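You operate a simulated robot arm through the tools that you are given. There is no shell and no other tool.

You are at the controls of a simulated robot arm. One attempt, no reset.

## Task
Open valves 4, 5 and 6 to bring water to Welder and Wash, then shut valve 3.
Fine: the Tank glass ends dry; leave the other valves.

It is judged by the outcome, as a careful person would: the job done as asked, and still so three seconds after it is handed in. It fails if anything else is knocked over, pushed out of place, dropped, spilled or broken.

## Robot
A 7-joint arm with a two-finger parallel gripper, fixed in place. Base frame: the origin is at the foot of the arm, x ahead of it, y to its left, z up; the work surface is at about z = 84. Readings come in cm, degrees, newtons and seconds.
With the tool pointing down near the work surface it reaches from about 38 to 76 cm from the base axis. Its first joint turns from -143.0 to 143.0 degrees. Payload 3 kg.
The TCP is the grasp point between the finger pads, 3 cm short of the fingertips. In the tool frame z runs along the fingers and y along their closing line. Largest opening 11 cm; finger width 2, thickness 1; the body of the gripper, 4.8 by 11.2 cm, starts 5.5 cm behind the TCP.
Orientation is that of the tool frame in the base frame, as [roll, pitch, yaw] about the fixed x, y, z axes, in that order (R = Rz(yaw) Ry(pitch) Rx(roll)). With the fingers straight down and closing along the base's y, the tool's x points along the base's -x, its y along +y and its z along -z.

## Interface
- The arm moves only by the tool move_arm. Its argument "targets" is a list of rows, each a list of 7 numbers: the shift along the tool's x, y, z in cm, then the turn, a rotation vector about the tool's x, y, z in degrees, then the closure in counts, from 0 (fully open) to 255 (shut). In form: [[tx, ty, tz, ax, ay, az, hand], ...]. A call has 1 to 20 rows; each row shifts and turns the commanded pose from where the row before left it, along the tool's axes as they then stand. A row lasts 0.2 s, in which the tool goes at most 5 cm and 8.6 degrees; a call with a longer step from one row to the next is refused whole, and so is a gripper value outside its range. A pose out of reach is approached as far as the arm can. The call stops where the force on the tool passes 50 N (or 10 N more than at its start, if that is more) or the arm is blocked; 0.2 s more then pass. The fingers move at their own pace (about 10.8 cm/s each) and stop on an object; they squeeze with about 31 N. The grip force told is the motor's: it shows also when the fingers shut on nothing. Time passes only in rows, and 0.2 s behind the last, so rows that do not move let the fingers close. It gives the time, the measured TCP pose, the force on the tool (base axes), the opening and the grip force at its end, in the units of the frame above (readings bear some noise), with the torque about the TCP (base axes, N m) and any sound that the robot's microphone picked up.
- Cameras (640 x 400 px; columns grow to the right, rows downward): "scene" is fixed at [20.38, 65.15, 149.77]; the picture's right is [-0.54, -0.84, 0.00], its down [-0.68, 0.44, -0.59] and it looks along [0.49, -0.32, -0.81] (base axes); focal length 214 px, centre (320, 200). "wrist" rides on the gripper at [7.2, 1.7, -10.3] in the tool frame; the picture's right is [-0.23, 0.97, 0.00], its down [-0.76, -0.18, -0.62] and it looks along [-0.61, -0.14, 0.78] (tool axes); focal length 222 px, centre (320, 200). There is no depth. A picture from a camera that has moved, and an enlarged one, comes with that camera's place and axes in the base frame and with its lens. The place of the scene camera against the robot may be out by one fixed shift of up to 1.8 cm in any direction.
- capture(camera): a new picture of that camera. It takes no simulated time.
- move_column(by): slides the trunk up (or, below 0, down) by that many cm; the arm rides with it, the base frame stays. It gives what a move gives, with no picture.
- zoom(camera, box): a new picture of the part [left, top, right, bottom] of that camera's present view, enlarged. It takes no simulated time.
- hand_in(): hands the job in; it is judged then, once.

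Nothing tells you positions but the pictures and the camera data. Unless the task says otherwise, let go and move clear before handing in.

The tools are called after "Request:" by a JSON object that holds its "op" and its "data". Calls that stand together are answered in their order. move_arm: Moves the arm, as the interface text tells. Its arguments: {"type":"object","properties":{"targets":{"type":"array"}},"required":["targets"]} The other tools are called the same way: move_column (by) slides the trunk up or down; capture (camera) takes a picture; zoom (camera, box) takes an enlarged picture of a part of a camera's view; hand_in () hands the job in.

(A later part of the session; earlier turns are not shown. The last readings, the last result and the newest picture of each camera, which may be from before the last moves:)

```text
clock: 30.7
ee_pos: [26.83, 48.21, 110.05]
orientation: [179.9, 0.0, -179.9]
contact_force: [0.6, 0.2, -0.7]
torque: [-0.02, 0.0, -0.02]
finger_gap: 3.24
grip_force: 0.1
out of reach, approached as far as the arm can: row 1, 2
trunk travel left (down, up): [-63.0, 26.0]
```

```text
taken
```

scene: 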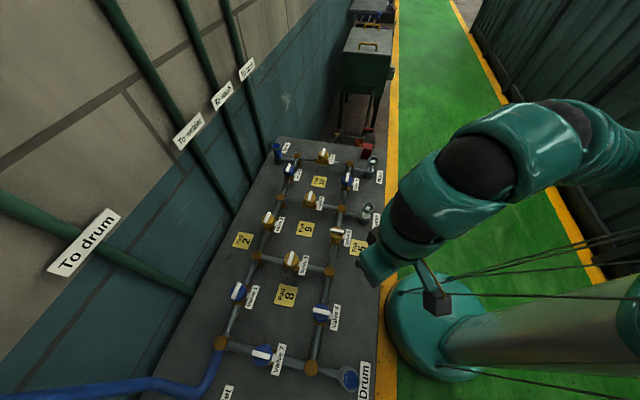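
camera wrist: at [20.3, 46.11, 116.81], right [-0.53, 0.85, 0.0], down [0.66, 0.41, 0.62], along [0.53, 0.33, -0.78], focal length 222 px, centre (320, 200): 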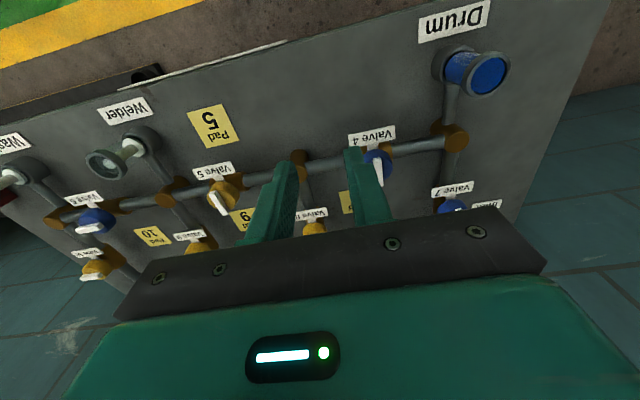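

That settles it: the reach boundary is a sphere of about 70 cm around a shoulder offset to the right, near (10, −18). Valve 5 is about 1 cm past tool-down reach, and valves 4 and 3 need a tilted tool. I'll go to valve 5 with an 8° outward tilt.

Request:
{"op": "move_arm", "data": {"targets": [[0, 0, 0, 0, 0, -7.5, 180], [0, 0, 0, 0, 0, -7.5, 180], [0, 0, 0, 0, 0, -7.5, 180], [0, 0, 0, 0, 0, -7.5, 180], [0, 0, 0, 0, 0, -7.5, 180], [0, 0, 0, 0, 0, -7.5, 180], [0, -3.78, 3.5, 0, 0, 0, 180], [0, -3.78, 3.5, 0, 0, 0, 180], [0, -3.78, 0, 0, 0, 0, 180], [0, -3.78, 0, 0, 0, 0, 180], [0, 0, 0, 0, -8, 0, 180], [-3.22, 0, 0.45, 0, 0, 0, 180], [-3.22, 0, 0.45, 0, 0, 0, 180], [-3.22, 0, 0.45, 0, 0, 0, 180], [0, 0, 0, 0, 0, 0, 180]]}}

Request:
{"op": "capture", "data": {"camera": "wrist"}}

Request:
{"op": "zoom", "data": {"camera": "wrist", "box": [240, 90, 400, 210]}}

```text
refused: row 7 steps farther than a row can; nothing moved
```

```text
taken
camera wrist: at [19.55, 50.04, 120.5], right [0.23, 0.97, 0.0], down [0.76, -0.18, 0.62], along [0.61, -0.14, -0.78], focal length 222 px, centre (320, 200)
```

wrist: 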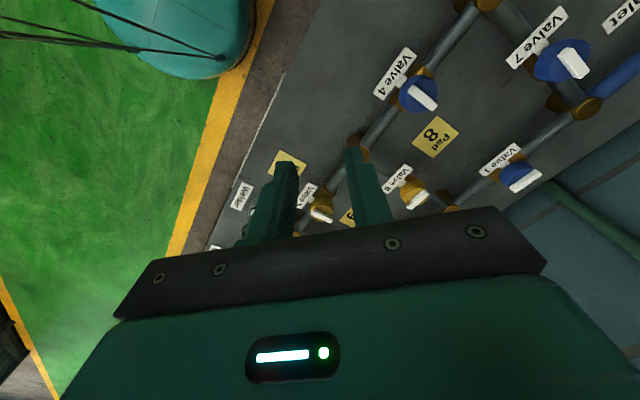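

```text
3.33 times, centred on (320, 150) of wrist
camera zoom: at [19.55, 50.04, 120.5], right [0.23, 0.97, 0.0], down [0.76, -0.18, 0.62], along [0.61, -0.14, -0.78], focal length 740 px, centre (320, 367)
```

zoom: 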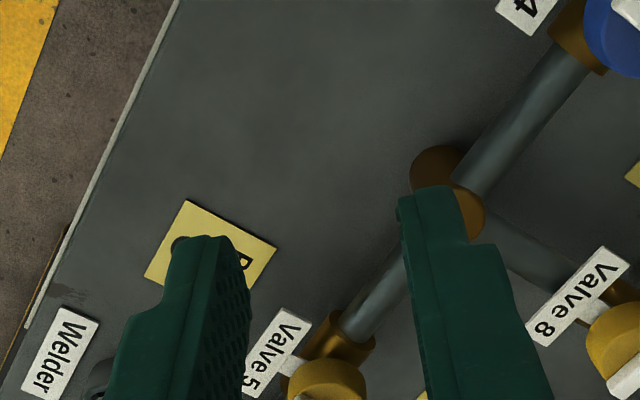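

One combined step was just over 5 cm, so nothing moved. I'll resend it with smaller steps.

Request:
{"op": "move_arm", "data": {"targets": [[0, 0, 0, 0, 0, -7.5, 180], [0, 0, 0, 0, 0, -7.5, 180], [0, 0, 0, 0, 0, -7.5, 180], [0, 0, 0, 0, 0, -7.5, 180], [0, 0, 0, 0, 0, -7.5, 180], [0, 0, 0, 0, 0, -7.5, 180], [0, -3.78, 2.4, 0, 0, 0, 180], [0, -3.78, 2.3, 0, 0, 0, 180], [0, -3.78, 2.3, 0, 0, 0, 180], [0, -3.78, 0, 0, 0, 0, 180], [0, 0, 0, 0, -8, 0, 180], [-3.22, 0, 0.45, 0, 0, 0, 180], [-3.22, 0, 0.45, 0, 0, 0, 180], [-3.22, 0, 0.45, 0, 0, 0, 180], [0, 0, 0, 0, 0, 0, 180]]}}

Request:
{"op": "capture", "data": {"camera": "wrist"}}

Request:
{"op": "zoom", "data": {"camera": "wrist", "box": [240, 90, 400, 210]}}

```text
clock: 33.9
ee_pos: [44.53, 44.37, 102.31]
orientation: [180.0, 4.0, -134.9]
contact_force: [-0.1, 0.3, -0.8]
torque: [-0.01, -0.01, -0.01]
finger_gap: 3.21
grip_force: 0.1
out of reach, approached as far as the arm can: row 11
trunk travel left (down, up): [-63.0, 26.0]
```

```text
taken
camera wrist: at [37.69, 40.01, 112.1], right [-0.53, 0.85, 0.02], down [0.63, 0.38, 0.67], along [0.57, 0.37, -0.74], focal length 222 px, centre (320, 200)
```

wrist: 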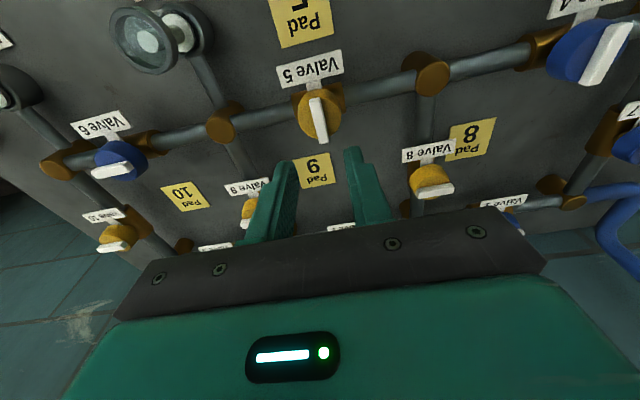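

```text
3.33 times, centred on (320, 150) of wrist
camera zoom: at [37.69, 40.01, 112.1], right [-0.53, 0.85, 0.02], down [0.63, 0.38, 0.67], along [0.57, 0.37, -0.74], focal length 740 px, centre (320, 367)
```

zoom: 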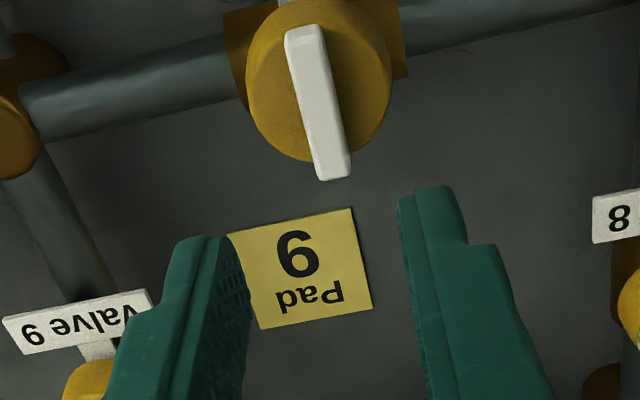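

The arm reaches valve 5 with a small tilt of about 4°. The grid pitch puts its bar at about (44.6, 44.65), so I'm within 0.3 cm. I'll descend to just above the bar and check the alignment against the fingers.

Request:
{"op": "move_arm", "data": {"targets": [[0.13, 0.15, 1.9, 0, 0, 0, 180], [0.13, 0, 1.9, 0, 0, 0, 180], [0.12, 0, 1.8, 0, 0, 0, 180], [0, 0, 0, 0, 0, 0, 180]]}}

Request:
{"op": "zoom", "data": {"camera": "wrist", "box": [240, 90, 400, 210]}}

```text
clock: 34.9
ee_pos: [44.54, 44.55, 96.94]
orientation: [179.9, 4.0, -135.0]
contact_force: [-0.5, 0.3, 0.5]
torque: [-0.01, 0.0, 0.03]
finger_gap: 3.24
grip_force: 0.1
trunk travel left (down, up): [-63.0, 26.0]
```

```text
3.33 times, centred on (320, 150) of wrist
camera zoom: at [37.65, 40.18, 106.68], right [-0.53, 0.85, 0.02], down [0.63, 0.38, 0.67], along [0.57, 0.37, -0.74], focal length 740 px, centre (320, 367)
```

zoom: 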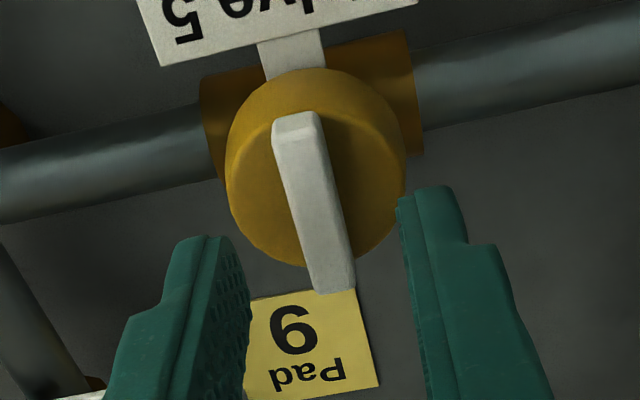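

The bar is nearly centred between the fingers. I'll descend the last 1.7 cm and close.

Request:
{"op": "move_arm", "data": {"targets": [[0.06, 0.05, 0.9, 0, 0, 0, 180], [0.06, 0, 0.8, 0, 0, 0, 180], [0, 0, 0, 0, 0, 0, 205], [0, 0, 0, 0, 0, 0, 205]]}}

Request:
{"op": "zoom", "data": {"camera": "wrist", "box": [260, 110, 400, 210]}}

```text
clock: 35.9
ee_pos: [44.38, 44.69, 95.35]
orientation: [179.9, 4.2, -134.9]
contact_force: [3.0, 0.6, 6.3]
torque: [-0.08, -0.11, 0.0]
finger_gap: 2.23
grip_force: 0.8
trunk travel left (down, up): [-63.0, 26.0]
```

```text
4.00 times, centred on (330, 160) of wrist
camera zoom: at [37.63, 40.34, 105.09], right [-0.53, 0.85, 0.02], down [0.63, 0.38, 0.68], along [0.57, 0.37, -0.74], focal length 888 px, centre (280, 360)
```

zoom: 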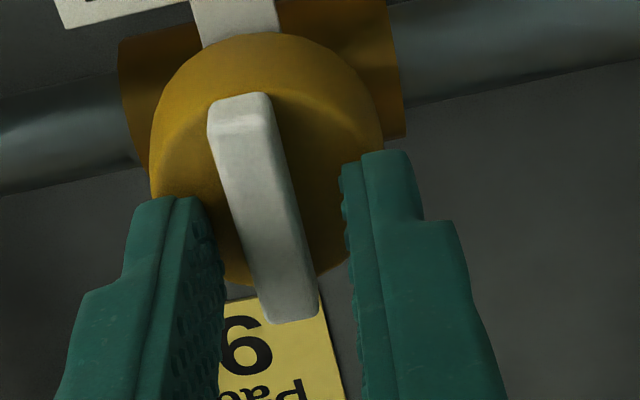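

There's light contact with the cap and the bar is slightly left of centre. I'll lift 0.2 cm, nudge left, close on the bar and start turning counter-clockwise.

Request:
{"op": "move_arm", "data": {"targets": [[0, -0.15, -0.2, 0, 0, 0, 205], [0, 0, 0, 0, 0, 0, 255], [0, 0, 0, 0, 0, 0, 255], [0, 0, 0, 0, 0, 0, 255], [0, 0, 0, 0, 0, 0, 255]]}}

Request:
{"op": "move_arm", "data": {"targets": [[0, 0, 0, 0, 0, -6, 255], [0, 0, 0, 0, 0, -6, 255], [0, 0, 0, 0, 0, -6, 255]]}}

Request:
{"op": "zoom", "data": {"camera": "wrist", "box": [260, 110, 400, 210]}}

```text
clock: 37.1
ee_pos: [44.45, 44.55, 95.31]
orientation: [180.0, 4.0, -134.9]
contact_force: [-2.4, -6.3, -10.2]
torque: [-0.08, -0.03, 0.01]
finger_gap: 0.97
grip_force: 44.9
trunk travel left (down, up): [-63.0, 26.0]
```

```text
clock: 37.9
ee_pos: [44.42, 44.54, 95.36]
orientation: [-178.8, 3.7, -116.7]
contact_force: [-2.8, -9.5, -17.7]
torque: [0.91, 0.01, -0.05]
finger_gap: 0.99
grip_force: 45.2
trunk travel left (down, up): [-63.0, 26.0]
```

```text
4.00 times, centred on (330, 160) of wrist
camera zoom: at [39.2, 38.43, 105.13], right [-0.77, 0.64, -0.01], down [0.47, 0.57, 0.67], along [0.44, 0.51, -0.74], focal length 888 px, centre (280, 360)
```

zoom: 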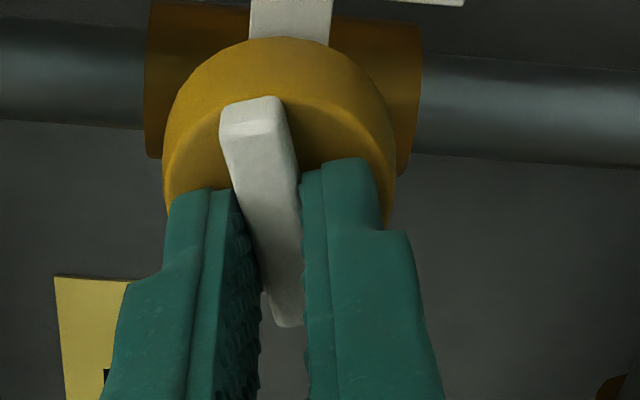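

It's turning freely. I'll relieve the slight upward pull and keep rotating.

Request:
{"op": "move_arm", "data": {"targets": [[0, 0, 0.15, 0, 0, -7, 255], [0, 0, 0, 0, 0, -8, 255], [0, 0, 0, 0, 0, -8, 255], [0, 0, 0, 0, 0, -8, 255]]}}

Request:
{"op": "move_arm", "data": {"targets": [[0, 0, 0, 0, 0, -8, 255], [0, 0, 0, 0, 0, -8, 255], [0, 0, 0, 0, 0, -8, 255], [0, 0, 0, 0, 0, -8, 255]]}}

Request:
{"op": "zoom", "data": {"camera": "wrist", "box": [260, 110, 400, 210]}}

```text
clock: 38.9
ee_pos: [44.35, 44.57, 95.32]
orientation: [-176.9, 2.7, -85.6]
contact_force: [-5.9, -13.2, -4.8]
torque: [0.71, 0.67, -0.06]
finger_gap: 1.03
grip_force: 44.6
trunk travel left (down, up): [-63.0, 26.0]
```

```text
clock: 39.9
ee_pos: [44.28, 44.56, 95.26]
orientation: [-176.0, 0.7, -53.7]
contact_force: [-6.6, -3.8, 1.1]
torque: [0.81, 1.26, 0.02]
finger_gap: 1.03
grip_force: 44.8
trunk travel left (down, up): [-63.0, 26.0]
```

```text
4.00 times, centred on (330, 160) of wrist
camera zoom: at [46.72, 37.28, 105.47], right [-0.92, -0.39, -0.07], down [-0.34, 0.69, 0.64], along [-0.21, 0.61, -0.76], focal length 888 px, centre (280, 360)
```

zoom: 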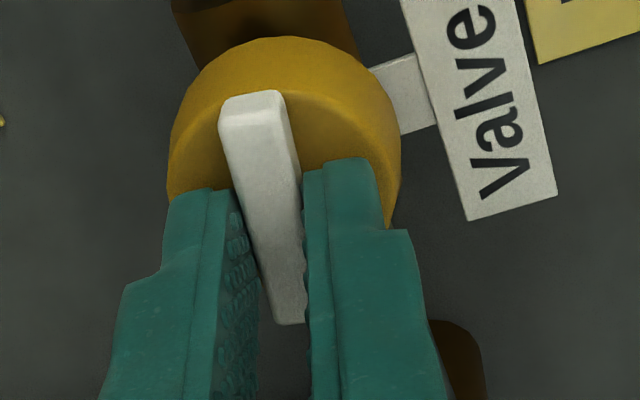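

Nearly there. I'll turn the last bit to the stop.

Request:
{"op": "move_arm", "data": {"targets": [[0, 0, 0, 0, 0, -4, 255], [0, 0, 0, 0, 0, -4, 255], [0, 0, 0, 0, 0, -3, 255]]}}

```text
clock: 40.7
ee_pos: [44.23, 44.51, 95.25]
orientation: [-175.9, -0.2, -42.9]
contact_force: [-6.0, -2.2, 5.5]
torque: [0.1, 0.8, -1.02]
finger_gap: 1.05
grip_force: 44.8
trunk travel left (down, up): [-63.0, 26.0]
```

Valve 5 is at its stop. I'll relax, open the fingers, lift clear and see whether it stays.

Request:
{"op": "move_arm", "data": {"targets": [[0, 0, 0, 0, 0, 2.5, 255], [0, 0, 0, 0, 0, 0, 200], [0, 0, 0, 0, 0, 0, 180], [0, 0, 0, 0, 0, 0, 180]]}}

Request:
{"op": "zoom", "data": {"camera": "wrist", "box": [240, 90, 400, 210]}}

Request:
{"op": "move_arm", "data": {"targets": [[0, 0, -3, 0, 0, 0, 180], [0, 0, -4, 0, 0, 0, 180], [0, 0, -1, 0, 0, 0, 180], [0, 0, 0, 0, 0, 0, 180]]}}

Request:
{"op": "zoom", "data": {"camera": "wrist", "box": [220, 40, 420, 180]}}

Request:
{"op": "capture", "data": {"camera": "scene"}}

```text
clock: 41.7
ee_pos: [44.53, 44.53, 95.34]
orientation: [-175.8, 0.0, -45.5]
contact_force: [6.7, 3.2, 11.7]
torque: [-0.07, -0.07, 0.06]
finger_gap: 2.84
grip_force: 0.0
trunk travel left (down, up): [-63.0, 26.0]
```

```text
3.33 times, centred on (320, 150) of wrist
camera zoom: at [47.83, 37.76, 105.54], right [-0.85, -0.52, -0.07], down [-0.44, 0.64, 0.64], along [-0.29, 0.57, -0.77], focal length 740 px, centre (320, 367)
```

zoom: 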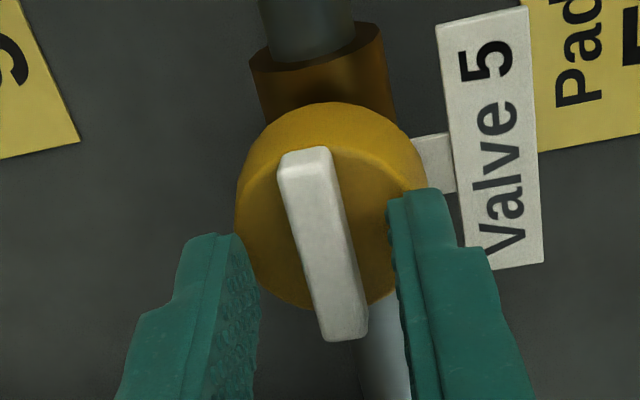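

```text
clock: 42.7
ee_pos: [43.9, 44.27, 103.17]
orientation: [-176.0, 0.0, -45.4]
contact_force: [0.1, 0.5, 0.0]
torque: [0.01, -0.01, -0.01]
finger_gap: 3.24
grip_force: 0.1
trunk travel left (down, up): [-63.0, 26.0]
```

```text
2.86 times, centred on (320, 110) of wrist
camera zoom: at [47.25, 37.57, 113.38], right [-0.85, -0.52, -0.07], down [-0.44, 0.64, 0.63], along [-0.29, 0.57, -0.77], focal length 635 px, centre (320, 457)
```

zoom: 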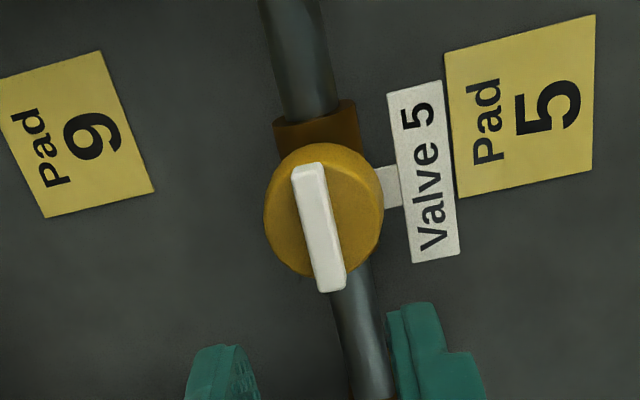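

```text
taken
```

scene: 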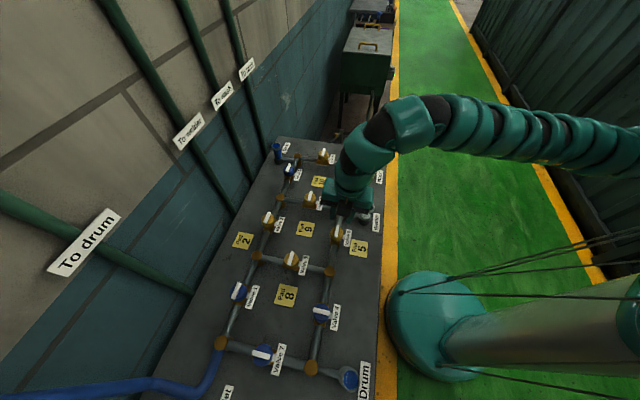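

Valve 5 appears to stay open along the rail. I'll wait two seconds and look again, in case this yellow type creeps back.

Request:
{"op": "move_arm", "data": {"targets": [[0, 0, 0, 0, 0, 0, 180], [0, 0, 0, 0, 0, 0, 180], [0, 0, 0, 0, 0, 0, 180], [0, 0, 0, 0, 0, 0, 180], [0, 0, 0, 0, 0, 0, 180], [0, 0, 0, 0, 0, 0, 180], [0, 0, 0, 0, 0, 0, 180], [0, 0, 0, 0, 0, 0, 180], [0, 0, 0, 0, 0, 0, 180], [0, 0, 0, 0, 0, 0, 180]]}}

Request:
{"op": "zoom", "data": {"camera": "wrist", "box": [220, 40, 420, 180]}}

Request:
{"op": "zoom", "data": {"camera": "scene", "box": [260, 130, 400, 400]}}

```text
clock: 44.9
ee_pos: [43.88, 44.36, 103.18]
orientation: [-176.0, 0.0, -45.3]
contact_force: [-0.2, -0.1, -0.4]
torque: [0.01, -0.01, 0.02]
finger_gap: 3.26
grip_force: 0.0
trunk travel left (down, up): [-63.0, 26.0]
```

```text
2.86 times, centred on (320, 110) of wrist
camera zoom: at [47.28, 37.56, 113.38], right [-0.85, -0.52, -0.07], down [-0.44, 0.64, 0.63], along [-0.29, 0.57, -0.77], focal length 635 px, centre (320, 457)
```

zoom: 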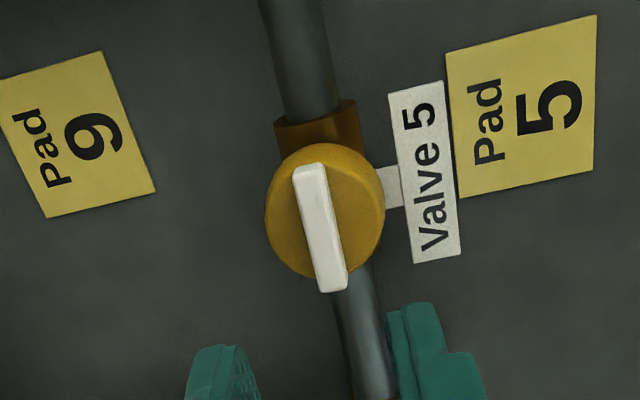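

```text
1.48 times, centred on (330, 265) of scene
camera zoom: at [20.38, 65.15, 149.77], right [-0.54, -0.84, 0.0], down [-0.68, 0.44, -0.59], along [0.49, -0.32, -0.81], focal length 318 px, centre (305, 104)
```

zoom: 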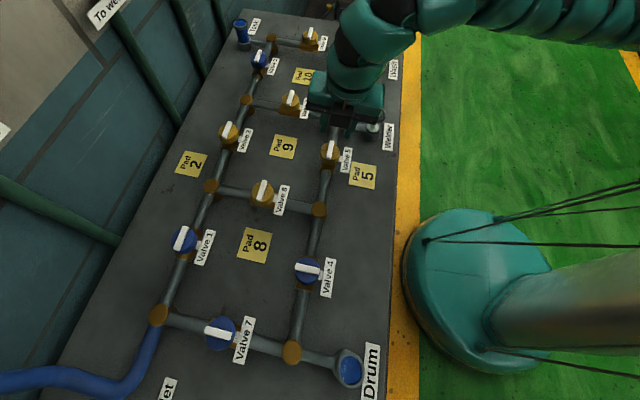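

Valve 5 holds steady and no other valve has changed. Next is valve 4 at about (28.9, 60.2), which needs a tilt of around 30°. I'll turn it by pushing the near end of its bar with the closed fingertips, so I'm bringing the wrist round to that side with the tool pointing down first.

Request:
{"op": "move_arm", "data": {"targets": [[0, 3.4, -0.3, -2, 0, 0, 180], [0, 0, 0, -2, 0, 0, 180], [0, 0, 0, 0, 0, 8.4, 180], [0, 0, 0, 0, 0, 8.4, 180], [0, 0, 0, 0, 0, 8.4, 180], [0, 0, 0, 0, 0, 8.4, 200], [0, 0, 0, 0, 0, 8.4, 220], [0, 0, 0, 0, 0, 8.4, 255], [0, 0, 0, 0, 0, 8.4, 255], [0, 4, 0, 0, 0, 0, 255], [0, 4, 0, 0, 0, 0, 255], [0, 4, 0, 0, 0, 0, 255], [0, 4, 0, 0, 0, 0, 255], [0, 0, 0, 0, 0, 0, 255]]}}

Request:
{"op": "capture", "data": {"camera": "wrist"}}

```text
clock: 47.9
ee_pos: [26.06, 45.61, 103.22]
orientation: [180.0, 0.0, -104.3]
contact_force: [0.1, -0.3, 0.2]
torque: [0.0, 0.01, -0.04]
finger_gap: 0.0
grip_force: 31.2
trunk travel left (down, up): [-63.0, 26.0]
```

```text
taken
camera wrist: at [22.53, 39.1, 113.55], right [-0.89, 0.46, 0.0], down [0.36, 0.69, 0.62], along [0.29, 0.55, -0.78], focal length 222 px, centre (320, 200)
```

wrist: 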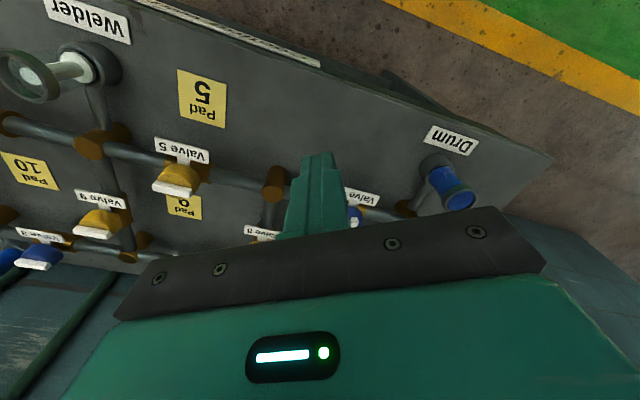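

I'm in position with the fingers closed. Now I'll tilt outward about the wrist by 30°, well above the bench.

Request:
{"op": "move_arm", "data": {"targets": [[-3.26, 0, -0.21, 0, -7.5, 0, 255], [-3.26, 0, -0.21, 0, -7.5, 0, 255], [-3.26, 0, -0.21, 0, -7.5, 0, 255], [-3.26, 0, -0.21, 0, -7.5, 0, 255], [0, 0, 0, 0, 0, 0, 255]]}}

Request:
{"op": "capture", "data": {"camera": "wrist"}}

Request:
{"op": "capture", "data": {"camera": "scene"}}

```text
clock: 49.1
ee_pos: [28.92, 57.8, 106.65]
orientation: [180.0, 30.0, -104.2]
contact_force: [0.2, -0.4, -0.4]
torque: [-0.01, -0.01, 0.03]
finger_gap: 0.03
grip_force: 30.8
trunk travel left (down, up): [-63.0, 26.0]
```

```text
taken
camera wrist: at [24.5, 47.05, 112.02], right [-0.9, 0.43, 0.11], down [0.26, 0.29, 0.92], along [0.36, 0.85, -0.37], focal length 222 px, centre (320, 200)
```

wrist: 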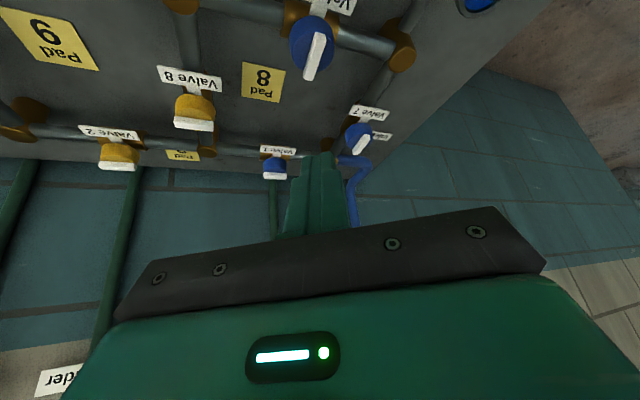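

```text
taken
```

scene: 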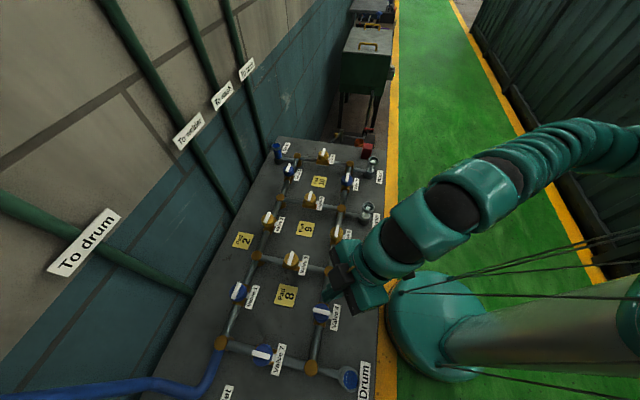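

The tilt worked and the hand is above valve 4. I'll move to the left side of the near end of the bar and check before lowering.

Request:
{"op": "move_arm", "data": {"targets": [[0.94, 1.8, 3.3, 0, 0, 0, 255], [0.94, 1.8, 3.3, 0, 0, 0, 255], [0, 0, 0, 0, 0, 0, 255]]}}

Request:
{"op": "capture", "data": {"camera": "wrist"}}

Request:
{"op": "zoom", "data": {"camera": "scene", "box": [270, 250, 390, 350]}}

```text
clock: 49.9
ee_pos: [25.89, 60.12, 100.03]
orientation: [179.9, 30.1, -104.2]
contact_force: [-0.3, 0.0, -0.3]
torque: [0.02, -0.01, -0.02]
finger_gap: 0.01
grip_force: 30.7
trunk travel left (down, up): [-63.0, 26.0]
```

```text
taken
camera wrist: at [21.44, 49.6, 105.36], right [-0.9, 0.43, 0.11], down [0.26, 0.29, 0.92], along [0.36, 0.85, -0.37], focal length 222 px, centre (320, 200)
```

wrist: 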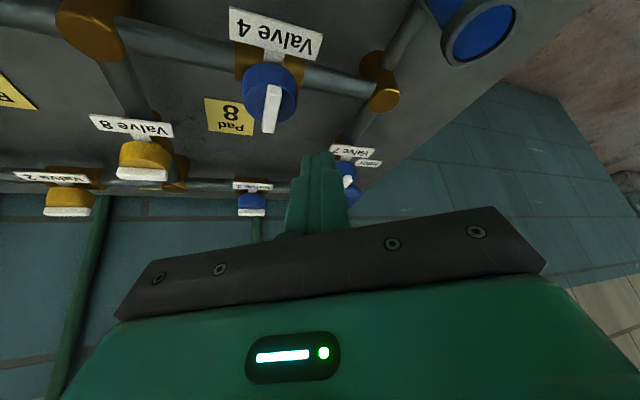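

```text
4.00 times, centred on (330, 300) of scene
camera zoom: at [20.38, 65.15, 149.77], right [-0.54, -0.84, 0.0], down [-0.68, 0.44, -0.59], along [0.49, -0.32, -0.81], focal length 858 px, centre (280, -200)
```

zoom: 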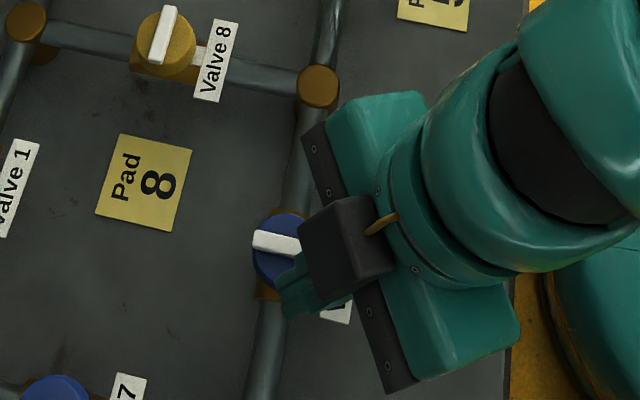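

The fingertips are to the left of the bar's near end, as planned. I'll lower beside the bar until the tips are at bar height.

Request:
{"op": "move_arm", "data": {"targets": [[1, 0, 1.73, 0, 0, 0, 255], [0.75, 0, 1.3, 0, 0, 0, 255], [0.4, 0, 0.69, 0, 0, 0, 255], [0, 0, 0, 0, 0, 0, 255]]}}

Request:
{"op": "zoom", "data": {"camera": "wrist", "box": [220, 80, 420, 220]}}

Request:
{"op": "zoom", "data": {"camera": "scene", "box": [280, 270, 360, 350]}}

```text
clock: 50.9
ee_pos: [25.98, 60.16, 95.64]
orientation: [179.9, 30.1, -104.2]
contact_force: [-0.5, 1.2, 0.4]
torque: [0.02, -0.01, 0.06]
finger_gap: 0.02
grip_force: 30.5
trunk travel left (down, up): [-63.0, 26.0]
```

```text
2.86 times, centred on (320, 150) of wrist
camera zoom: at [21.5, 49.66, 101.04], right [-0.9, 0.43, 0.11], down [0.26, 0.29, 0.92], along [0.36, 0.85, -0.37], focal length 635 px, centre (320, 343)
```

zoom: 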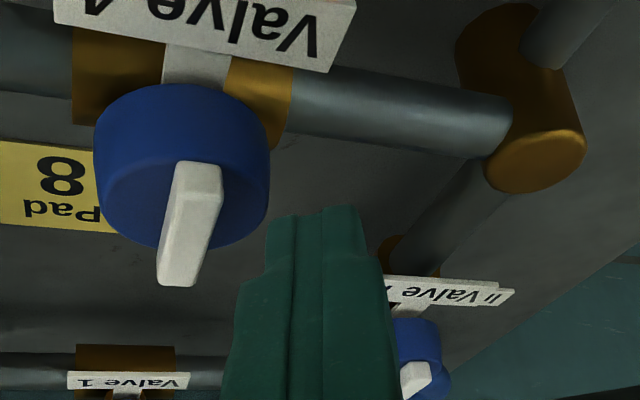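

```text
5.00 times, centred on (320, 310) of scene
camera zoom: at [20.38, 65.15, 149.77], right [-0.54, -0.84, 0.0], down [-0.68, 0.44, -0.59], along [0.49, -0.32, -0.81], focal length 1072 px, centre (320, -350)
```

zoom: 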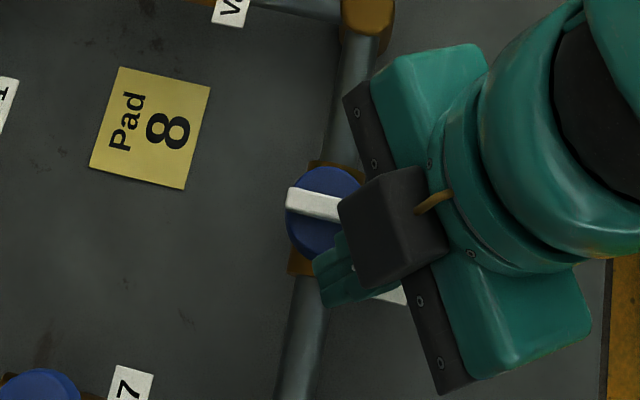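

The fingertips are beside the near end of the bar at bar height with no contact. I'll push along the first half of the arc, counter-clockwise, and check.

Request:
{"op": "move_arm", "data": {"targets": [[0.446, -0.729, -0.096, 0, 0, 0, 255], [0.464, -0.166, -0.268, 0, 0, 0, 255], [0.411, -0.285, -0.237, 0, 0, 0, 255], [0.324, -0.394, -0.187, 0, 0, 0, 255], [0, 0, 0, 0, 0, 0, 255]]}}

Request:
{"op": "zoom", "data": {"camera": "wrist", "box": [220, 80, 420, 220]}}

Request:
{"op": "zoom", "data": {"camera": "scene", "box": [280, 270, 360, 350]}}

```text
clock: 52.1
ee_pos: [27.11, 58.29, 95.7]
orientation: [-180.0, 30.1, -104.1]
contact_force: [-2.6, 3.6, 1.4]
torque: [0.06, 0.06, 0.05]
finger_gap: 0.0
grip_force: 30.6
trunk travel left (down, up): [-63.0, 26.0]
```

```text
2.86 times, centred on (320, 150) of wrist
camera zoom: at [22.62, 47.7, 101.01], right [-0.9, 0.43, 0.11], down [0.26, 0.29, 0.92], along [0.36, 0.85, -0.37], focal length 635 px, centre (320, 343)
```

zoom: 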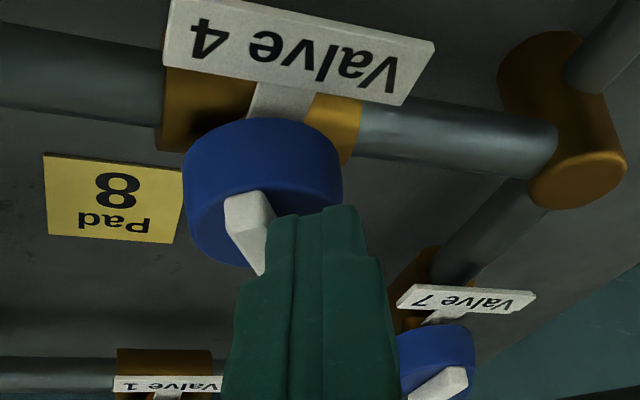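

```text
5.00 times, centred on (320, 310) of scene
camera zoom: at [20.38, 65.15, 149.77], right [-0.54, -0.84, 0.0], down [-0.68, 0.44, -0.59], along [0.49, -0.32, -0.81], focal length 1072 px, centre (320, -350)
```

zoom: 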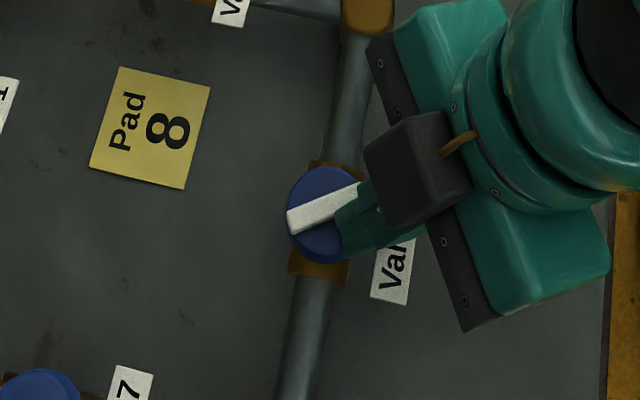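

The bar is turning properly, about a third of the way so far. I'll continue along the arc.

Request:
{"op": "move_arm", "data": {"targets": [[0.2, -0.444, -0.05, 0, 0, 0, 255], [0.043, -0.456, -0.025, 0, 0, 0, 255], [-0.058, -0.427, 0.033, 0, 0, 0, 255], [0, 0, 0, 0, 0, 0, 255]]}}

Request:
{"op": "zoom", "data": {"camera": "wrist", "box": [220, 80, 420, 220]}}

Request:
{"op": "zoom", "data": {"camera": "scene", "box": [280, 270, 360, 350]}}

```text
clock: 53.1
ee_pos: [27.86, 57.67, 95.69]
orientation: [179.9, 30.1, -104.0]
contact_force: [-16.1, -0.3, 10.2]
torque: [0.16, 0.24, 0.25]
finger_gap: 0.01
grip_force: 31.3
trunk travel left (down, up): [-63.0, 26.0]
```

```text
2.86 times, centred on (320, 150) of wrist
camera zoom: at [23.55, 47.1, 101.0], right [-0.9, 0.43, 0.11], down [0.26, 0.29, 0.92], along [0.36, 0.86, -0.37], focal length 635 px, centre (320, 343)
```

zoom: 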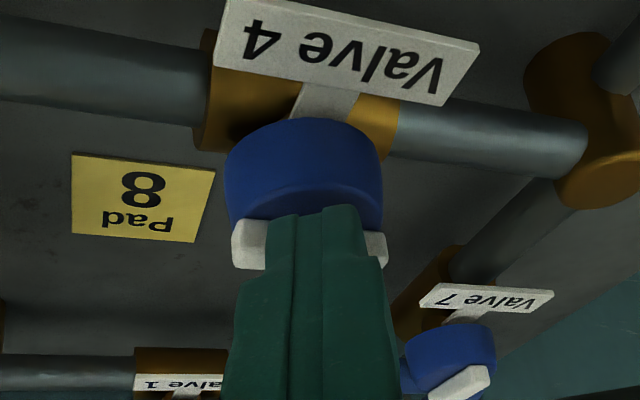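

```text
5.00 times, centred on (320, 310) of scene
camera zoom: at [20.38, 65.15, 149.77], right [-0.54, -0.84, 0.0], down [-0.68, 0.44, -0.59], along [0.49, -0.32, -0.81], focal length 1072 px, centre (320, -350)
```

zoom: 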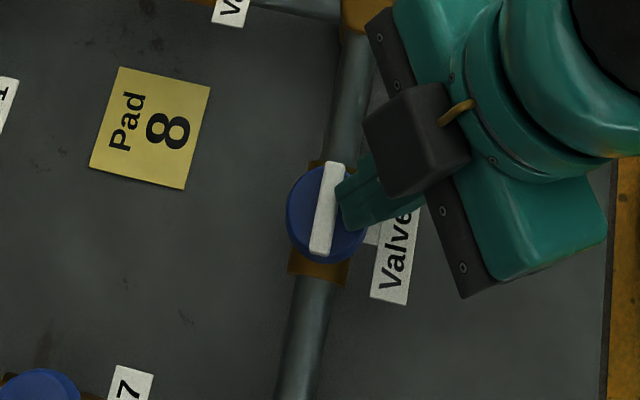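

The bar now looks parallel to the rail and the push force has risen. I'll press it a little more against its open stop to be sure.

Request:
{"op": "move_arm", "data": {"targets": [[-0.294, -0.203, 0.17, 0, 0, 0, 255], [-0.15, -0.1, 0.085, 0, 0, 0, 255], [0, 0, 0, 0, 0, 0, 255]]}}

Request:
{"op": "zoom", "data": {"camera": "scene", "box": [290, 280, 350, 340]}}

```text
clock: 53.9
ee_pos: [28.12, 57.76, 95.8]
orientation: [179.9, 30.0, -104.0]
contact_force: [-37.6, -29.9, 11.9]
torque: [-0.6, 0.83, 0.12]
finger_gap: 0.01
grip_force: 30.4
trunk travel left (down, up): [-63.0, 26.0]
```

```text
6.67 times, centred on (320, 310) of scene
camera zoom: at [20.38, 65.15, 149.77], right [-0.54, -0.84, 0.0], down [-0.68, 0.44, -0.59], along [0.49, -0.32, -0.81], focal length 1430 px, centre (320, -533)
```

zoom: 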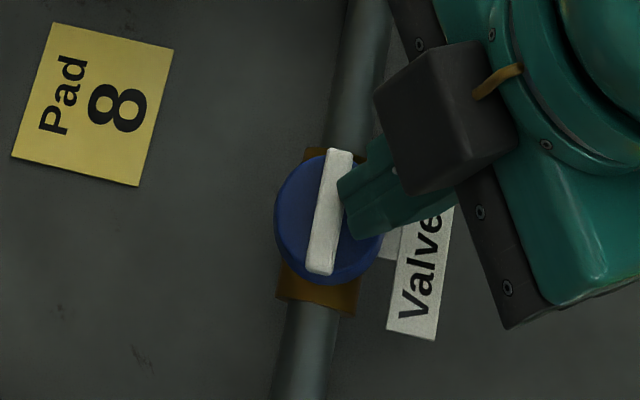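

The push force rose to about 48 N with the bar aligned to the pipe, so valve 4 is fully open. I'll back off, lift clear and check the glasses.

Request:
{"op": "move_arm", "data": {"targets": [[0.737, 0.507, -0.425, 0, 0, 0, 255], [0.3, 0.2, -0.2, 0, 0, 0, 255], [-2, 0, -3.46, 0, 0, 0, 255], [-2, 0, -3.46, 0, 0, 0, 255], [-1, 0, -1.73, 0, 0, 0, 255], [0, 0, 0, 0, 0, 0, 255]]}}

Request:
{"op": "zoom", "data": {"camera": "scene", "box": [230, 130, 400, 236]}}

Request:
{"op": "zoom", "data": {"camera": "scene", "box": [220, 220, 390, 326]}}

Request:
{"op": "zoom", "data": {"camera": "scene", "box": [200, 290, 390, 400]}}

```text
clock: 55.3
ee_pos: [27.86, 57.23, 105.44]
orientation: [-179.9, 30.0, -104.1]
contact_force: [-0.3, -0.4, -0.6]
torque: [0.01, 0.03, 0.0]
finger_gap: 0.0
grip_force: 30.6
trunk travel left (down, up): [-63.0, 26.0]
```

```text
3.76 times, centred on (315, 183) of scene
camera zoom: at [20.38, 65.15, 149.77], right [-0.54, -0.84, 0.0], down [-0.68, 0.44, -0.59], along [0.49, -0.32, -0.81], focal length 807 px, centre (339, 264)
```

zoom: 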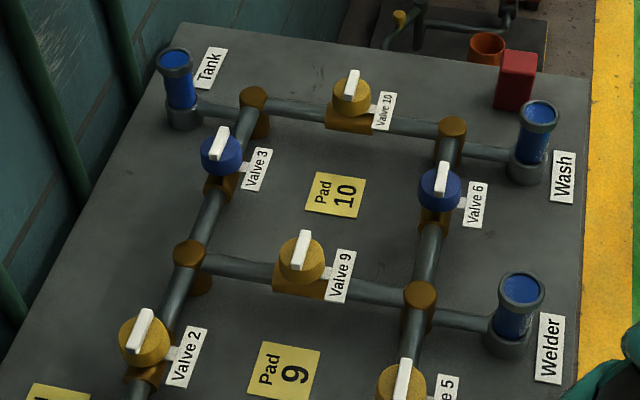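

```text
3.76 times, centred on (305, 273) of scene
camera zoom: at [20.38, 65.15, 149.77], right [-0.54, -0.84, 0.0], down [-0.68, 0.44, -0.59], along [0.49, -0.32, -0.81], focal length 807 px, centre (376, -75)
```

zoom: 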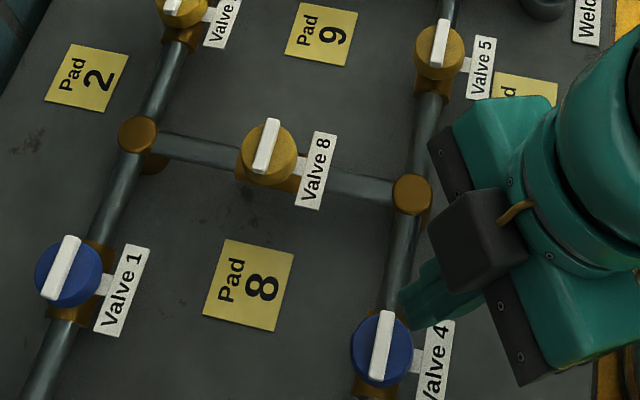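

```text
3.37 times, centred on (295, 345) of scene
camera zoom: at [20.38, 65.15, 149.77], right [-0.54, -0.84, 0.0], down [-0.68, 0.44, -0.59], along [0.49, -0.32, -0.81], focal length 722 px, centre (404, -288)
```

zoom: 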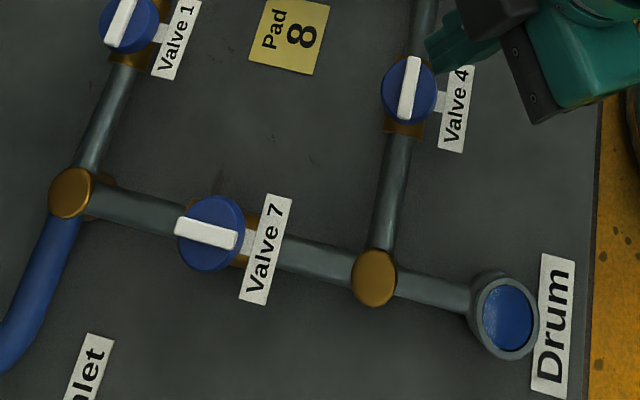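

Water now shows in both Welder and Wash, and valves 4, 5 and 6 read open. Valve 3, at about (75.7, 44.6), is next and needs about 60° of tilt. I'll untilt and carry the hand round to its side, staying above everything.

Request:
{"op": "move_arm", "data": {"targets": [[3.26, 0, -0.21, 0, 7.5, 0, 255], [3.26, 0, -0.21, 0, 7.5, 0, 255], [3.26, 0, -0.21, 0, 7.5, 0, 255], [3.26, 0, -0.21, 0, 7.5, 0, 255], [0.51, -3.8, 0, 0, 0, 0, 255], [0.51, -3.8, 0, 0, 0, 0, 255], [0.51, -3.8, 0, 0, 0, 0, 255], [0.51, -3.8, 0, 0, 0, 0, 255], [0.51, -3.8, 0, 0, 0, 0, 255], [1.32, -3.38, 0, 0, 0, 0, 255], [1.32, -3.38, 0, 0, 0, 0, 255], [1.32, -3.38, 0, 0, 0, 0, 255], [1.32, -3.38, 0, 0, 0, 0, 255], [1.32, -3.38, 0, 0, 0, 0, 255], [0, 0, 0, 0, 0, 8.07, 255], [0, 0, 0, 0, 0, 8.07, 255], [0, 0, 0, 0, 0, 8.07, 255], [0, 0, 0, 0, 0, 8.07, 255], [0, 0, 0, 0, 0, 0, 255]]}}

Request:
{"op": "capture", "data": {"camera": "wrist"}}

Request:
{"op": "capture", "data": {"camera": "scene"}}

```text
clock: 59.3
ee_pos: [57.26, 27.49, 102.11]
orientation: [-179.9, 0.0, -136.6]
contact_force: [0.1, -0.4, 0.1]
torque: [0.02, 0.0, -0.01]
finger_gap: 0.0
grip_force: 31.0
trunk travel left (down, up): [-63.0, 26.0]
```

```text
taken
camera wrist: at [50.81, 23.75, 112.52], right [-0.5, 0.86, 0.0], down [0.68, 0.39, 0.62], along [0.54, 0.31, -0.78], focal length 222 px, centre (320, 200)
```

wrist: 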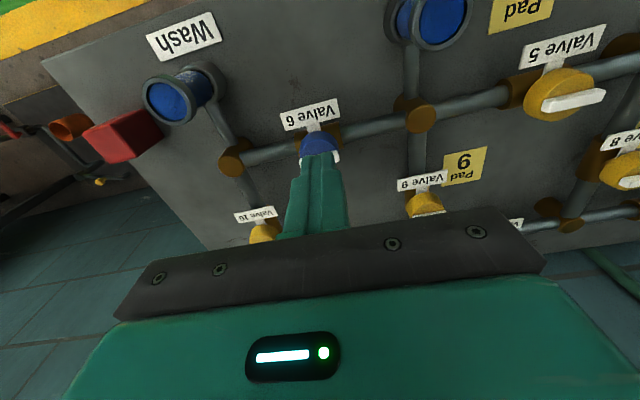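

```text
taken
```

scene: 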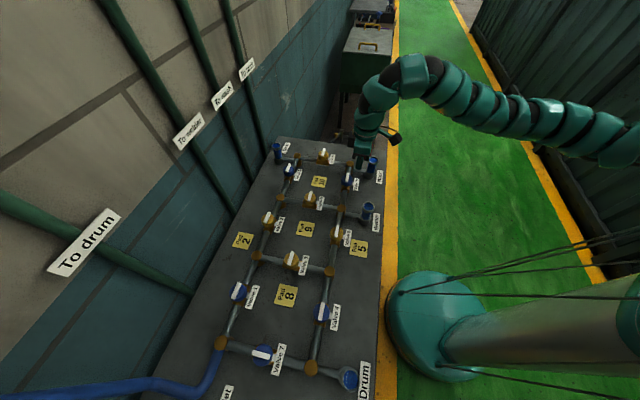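

Both glasses are blue. The valve 5 bar looks slightly off the rail from this angle, so I'll zoom to check whether it's drifting.

Request:
{"op": "zoom", "data": {"camera": "wrist", "box": [480, 50, 640, 150]}}

Request:
{"op": "zoom", "data": {"camera": "scene", "box": [304, 200, 384, 250]}}

Request:
{"op": "zoom", "data": {"camera": "scene", "box": [290, 285, 370, 335]}}

```text
4.00 times, centred on (560, 100) of wrist
camera zoom: at [50.81, 23.75, 112.52], right [-0.5, 0.86, 0.0], down [0.68, 0.39, 0.62], along [0.54, 0.31, -0.78], focal length 888 px, centre (-640, 600)
```

zoom: 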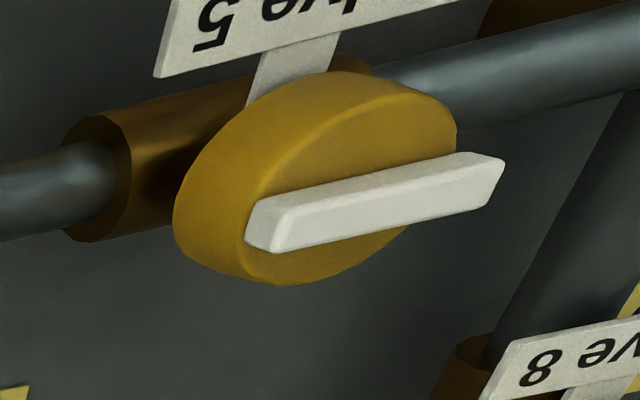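

```text
8.00 times, centred on (344, 225) of scene
camera zoom: at [20.38, 65.15, 149.77], right [-0.54, -0.84, 0.0], down [-0.68, 0.44, -0.59], along [0.49, -0.32, -0.81], focal length 1716 px, centre (128, 0)
```

zoom: 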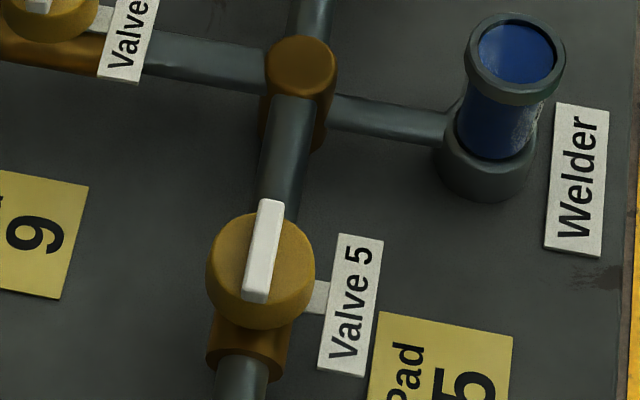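

```text
8.00 times, centred on (330, 310) of scene
camera zoom: at [20.38, 65.15, 149.77], right [-0.54, -0.84, 0.0], down [-0.68, 0.44, -0.59], along [0.49, -0.32, -0.81], focal length 1716 px, centre (240, -680)
```

zoom: 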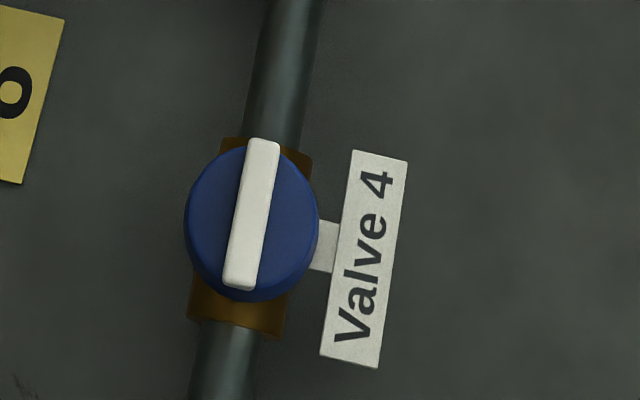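

Valves 4 and 5 are both aligned with the rail and steady. Now I'll tilt the hand outward to 60° about the wrist towards valve 3, which swings it up and clear.

Request:
{"op": "move_arm", "data": {"targets": [[-3.26, 0, -0.21, 0, -7.5, 0, 255], [-3.26, 0, -0.21, 0, -7.5, 0, 255], [-3.26, 0, -0.21, 0, -7.5, 0, 255], [-3.26, 0, -0.21, 0, -7.5, 0, 255], [-3.26, 0, -0.21, 0, -7.5, 0, 255], [-3.26, 0, -0.21, 0, -7.5, 0, 255], [-3.26, 0, -0.21, 0, -7.5, 0, 255], [-3.26, 0, -0.21, 0, -7.5, 0, 255], [0, 0, 0, 0, 0, 0, 255]]}}

Request:
{"op": "capture", "data": {"camera": "wrist"}}

Request:
{"op": "capture", "data": {"camera": "scene"}}

```text
clock: 61.3
ee_pos: [73.05, 42.36, 114.6]
orientation: [179.8, 60.1, -136.5]
contact_force: [-0.8, -0.8, 0.7]
torque: [0.0, -0.01, 0.0]
finger_gap: 0.0
grip_force: 30.9
trunk travel left (down, up): [-63.0, 26.0]
```

```text
taken
camera wrist: at [62.73, 34.99, 113.49], right [-0.59, 0.78, 0.2], down [0.01, -0.24, 0.97], along [0.81, 0.57, 0.14], focal length 222 px, centre (320, 200)
```

wrist: 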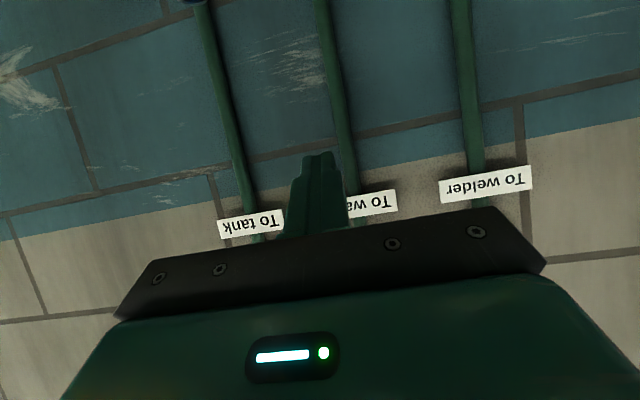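

```text
taken
```

scene: 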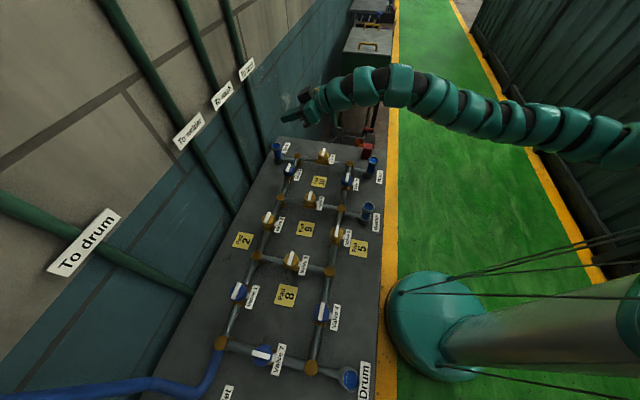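

The arm reaches with the 60° tilt. I'll lower to just above valve 3, on the near side of the left end of its bar, and check.

Request:
{"op": "move_arm", "data": {"targets": [[3.66, 0.23, 1.96, 0, 0, 0, 255], [3.66, 0.23, 1.96, 0, 0, 0, 255], [3.66, 0.23, 1.96, 0, 0, 0, 255], [3.66, 0.23, 1.96, 0, 0, 0, 255], [0, 0, 0, 0, 0, 0, 255]]}}

Request:
{"op": "capture", "data": {"camera": "wrist"}}

Request:
{"op": "capture", "data": {"camera": "scene"}}

Request:
{"op": "zoom", "data": {"camera": "scene", "box": [256, 130, 352, 190]}}

```text
clock: 62.5
ee_pos: [72.07, 42.44, 98.03]
orientation: [179.9, 60.1, -136.4]
contact_force: [-0.5, -0.4, 1.0]
torque: [0.02, 0.01, 0.03]
finger_gap: 0.01
grip_force: 31.1
trunk travel left (down, up): [-63.0, 26.0]
```

```text
taken
camera wrist: at [61.67, 35.16, 96.95], right [-0.59, 0.78, 0.2], down [0.01, -0.24, 0.97], along [0.81, 0.57, 0.13], focal length 222 px, centre (320, 200)
```

wrist: 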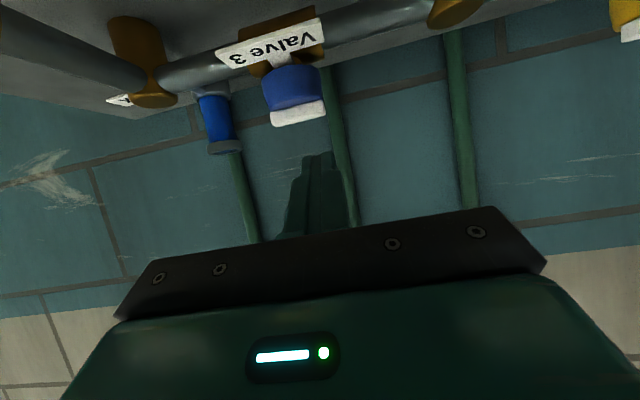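

```text
taken
```

scene: 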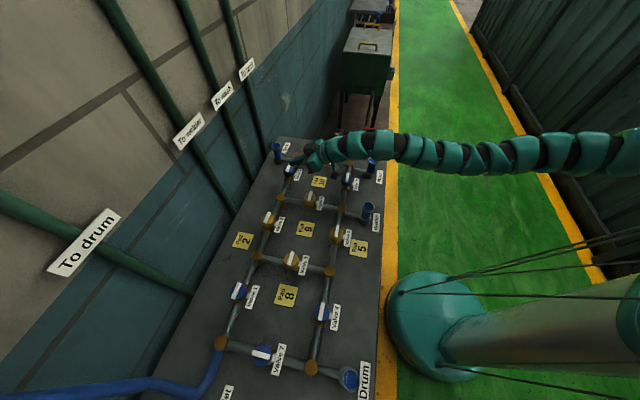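

```text
6.67 times, centred on (304, 160) of scene
camera zoom: at [20.38, 65.15, 149.77], right [-0.54, -0.84, 0.0], down [-0.68, 0.44, -0.59], along [0.49, -0.32, -0.81], focal length 1430 px, centre (427, 467)
```

zoom: 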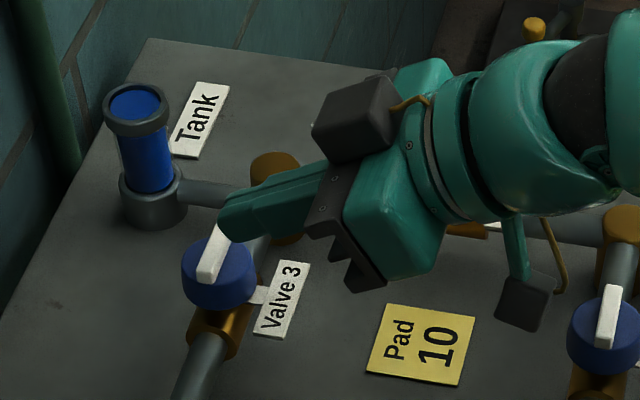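

The fingertips are on the near side of the bar and nothing is touching. Valve 3 checks out at (75.7, 44.6). I'll lower to bar height.

Request:
{"op": "move_arm", "data": {"targets": [[1.1, 0.1, 0.68, 0, 0, 0, 255], [1.1, 0, 0.68, 0, 0, 0, 255], [0.57, 0, 0.35, 0, 0, 0, 255], [0, 0, 0, 0, 0, 0, 255]]}}

Request:
{"op": "capture", "data": {"camera": "wrist"}}

Request:
{"op": "zoom", "data": {"camera": "scene", "box": [256, 130, 352, 190]}}

```text
clock: 63.5
ee_pos: [72.07, 42.74, 94.67]
orientation: [179.9, 60.0, -136.5]
contact_force: [0.4, -0.3, 0.3]
torque: [0.02, 0.01, 0.0]
finger_gap: 0.0
grip_force: 30.8
trunk travel left (down, up): [-63.0, 26.0]
```

```text
taken
camera wrist: at [61.66, 35.3, 93.63], right [-0.59, 0.78, 0.2], down [0.01, -0.24, 0.97], along [0.81, 0.57, 0.13], focal length 222 px, centre (320, 200)
```

wrist: 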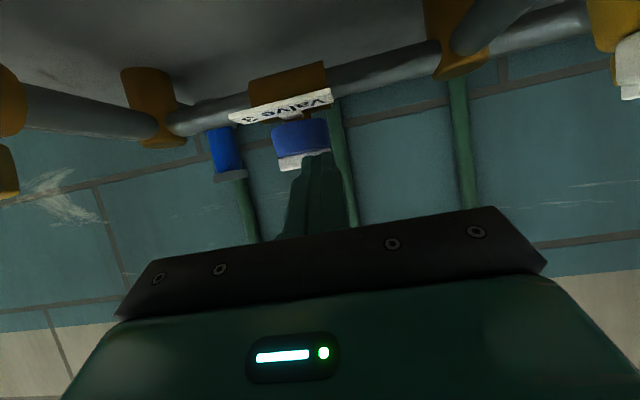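

```text
6.67 times, centred on (304, 160) of scene
camera zoom: at [20.38, 65.15, 149.77], right [-0.54, -0.84, 0.0], down [-0.68, 0.44, -0.59], along [0.49, -0.32, -0.81], focal length 1430 px, centre (427, 467)
```

zoom: 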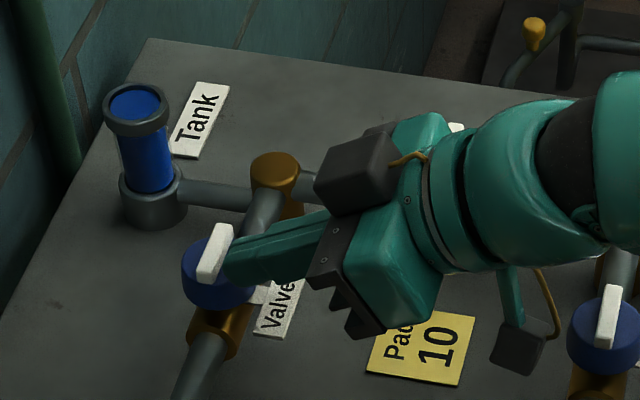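

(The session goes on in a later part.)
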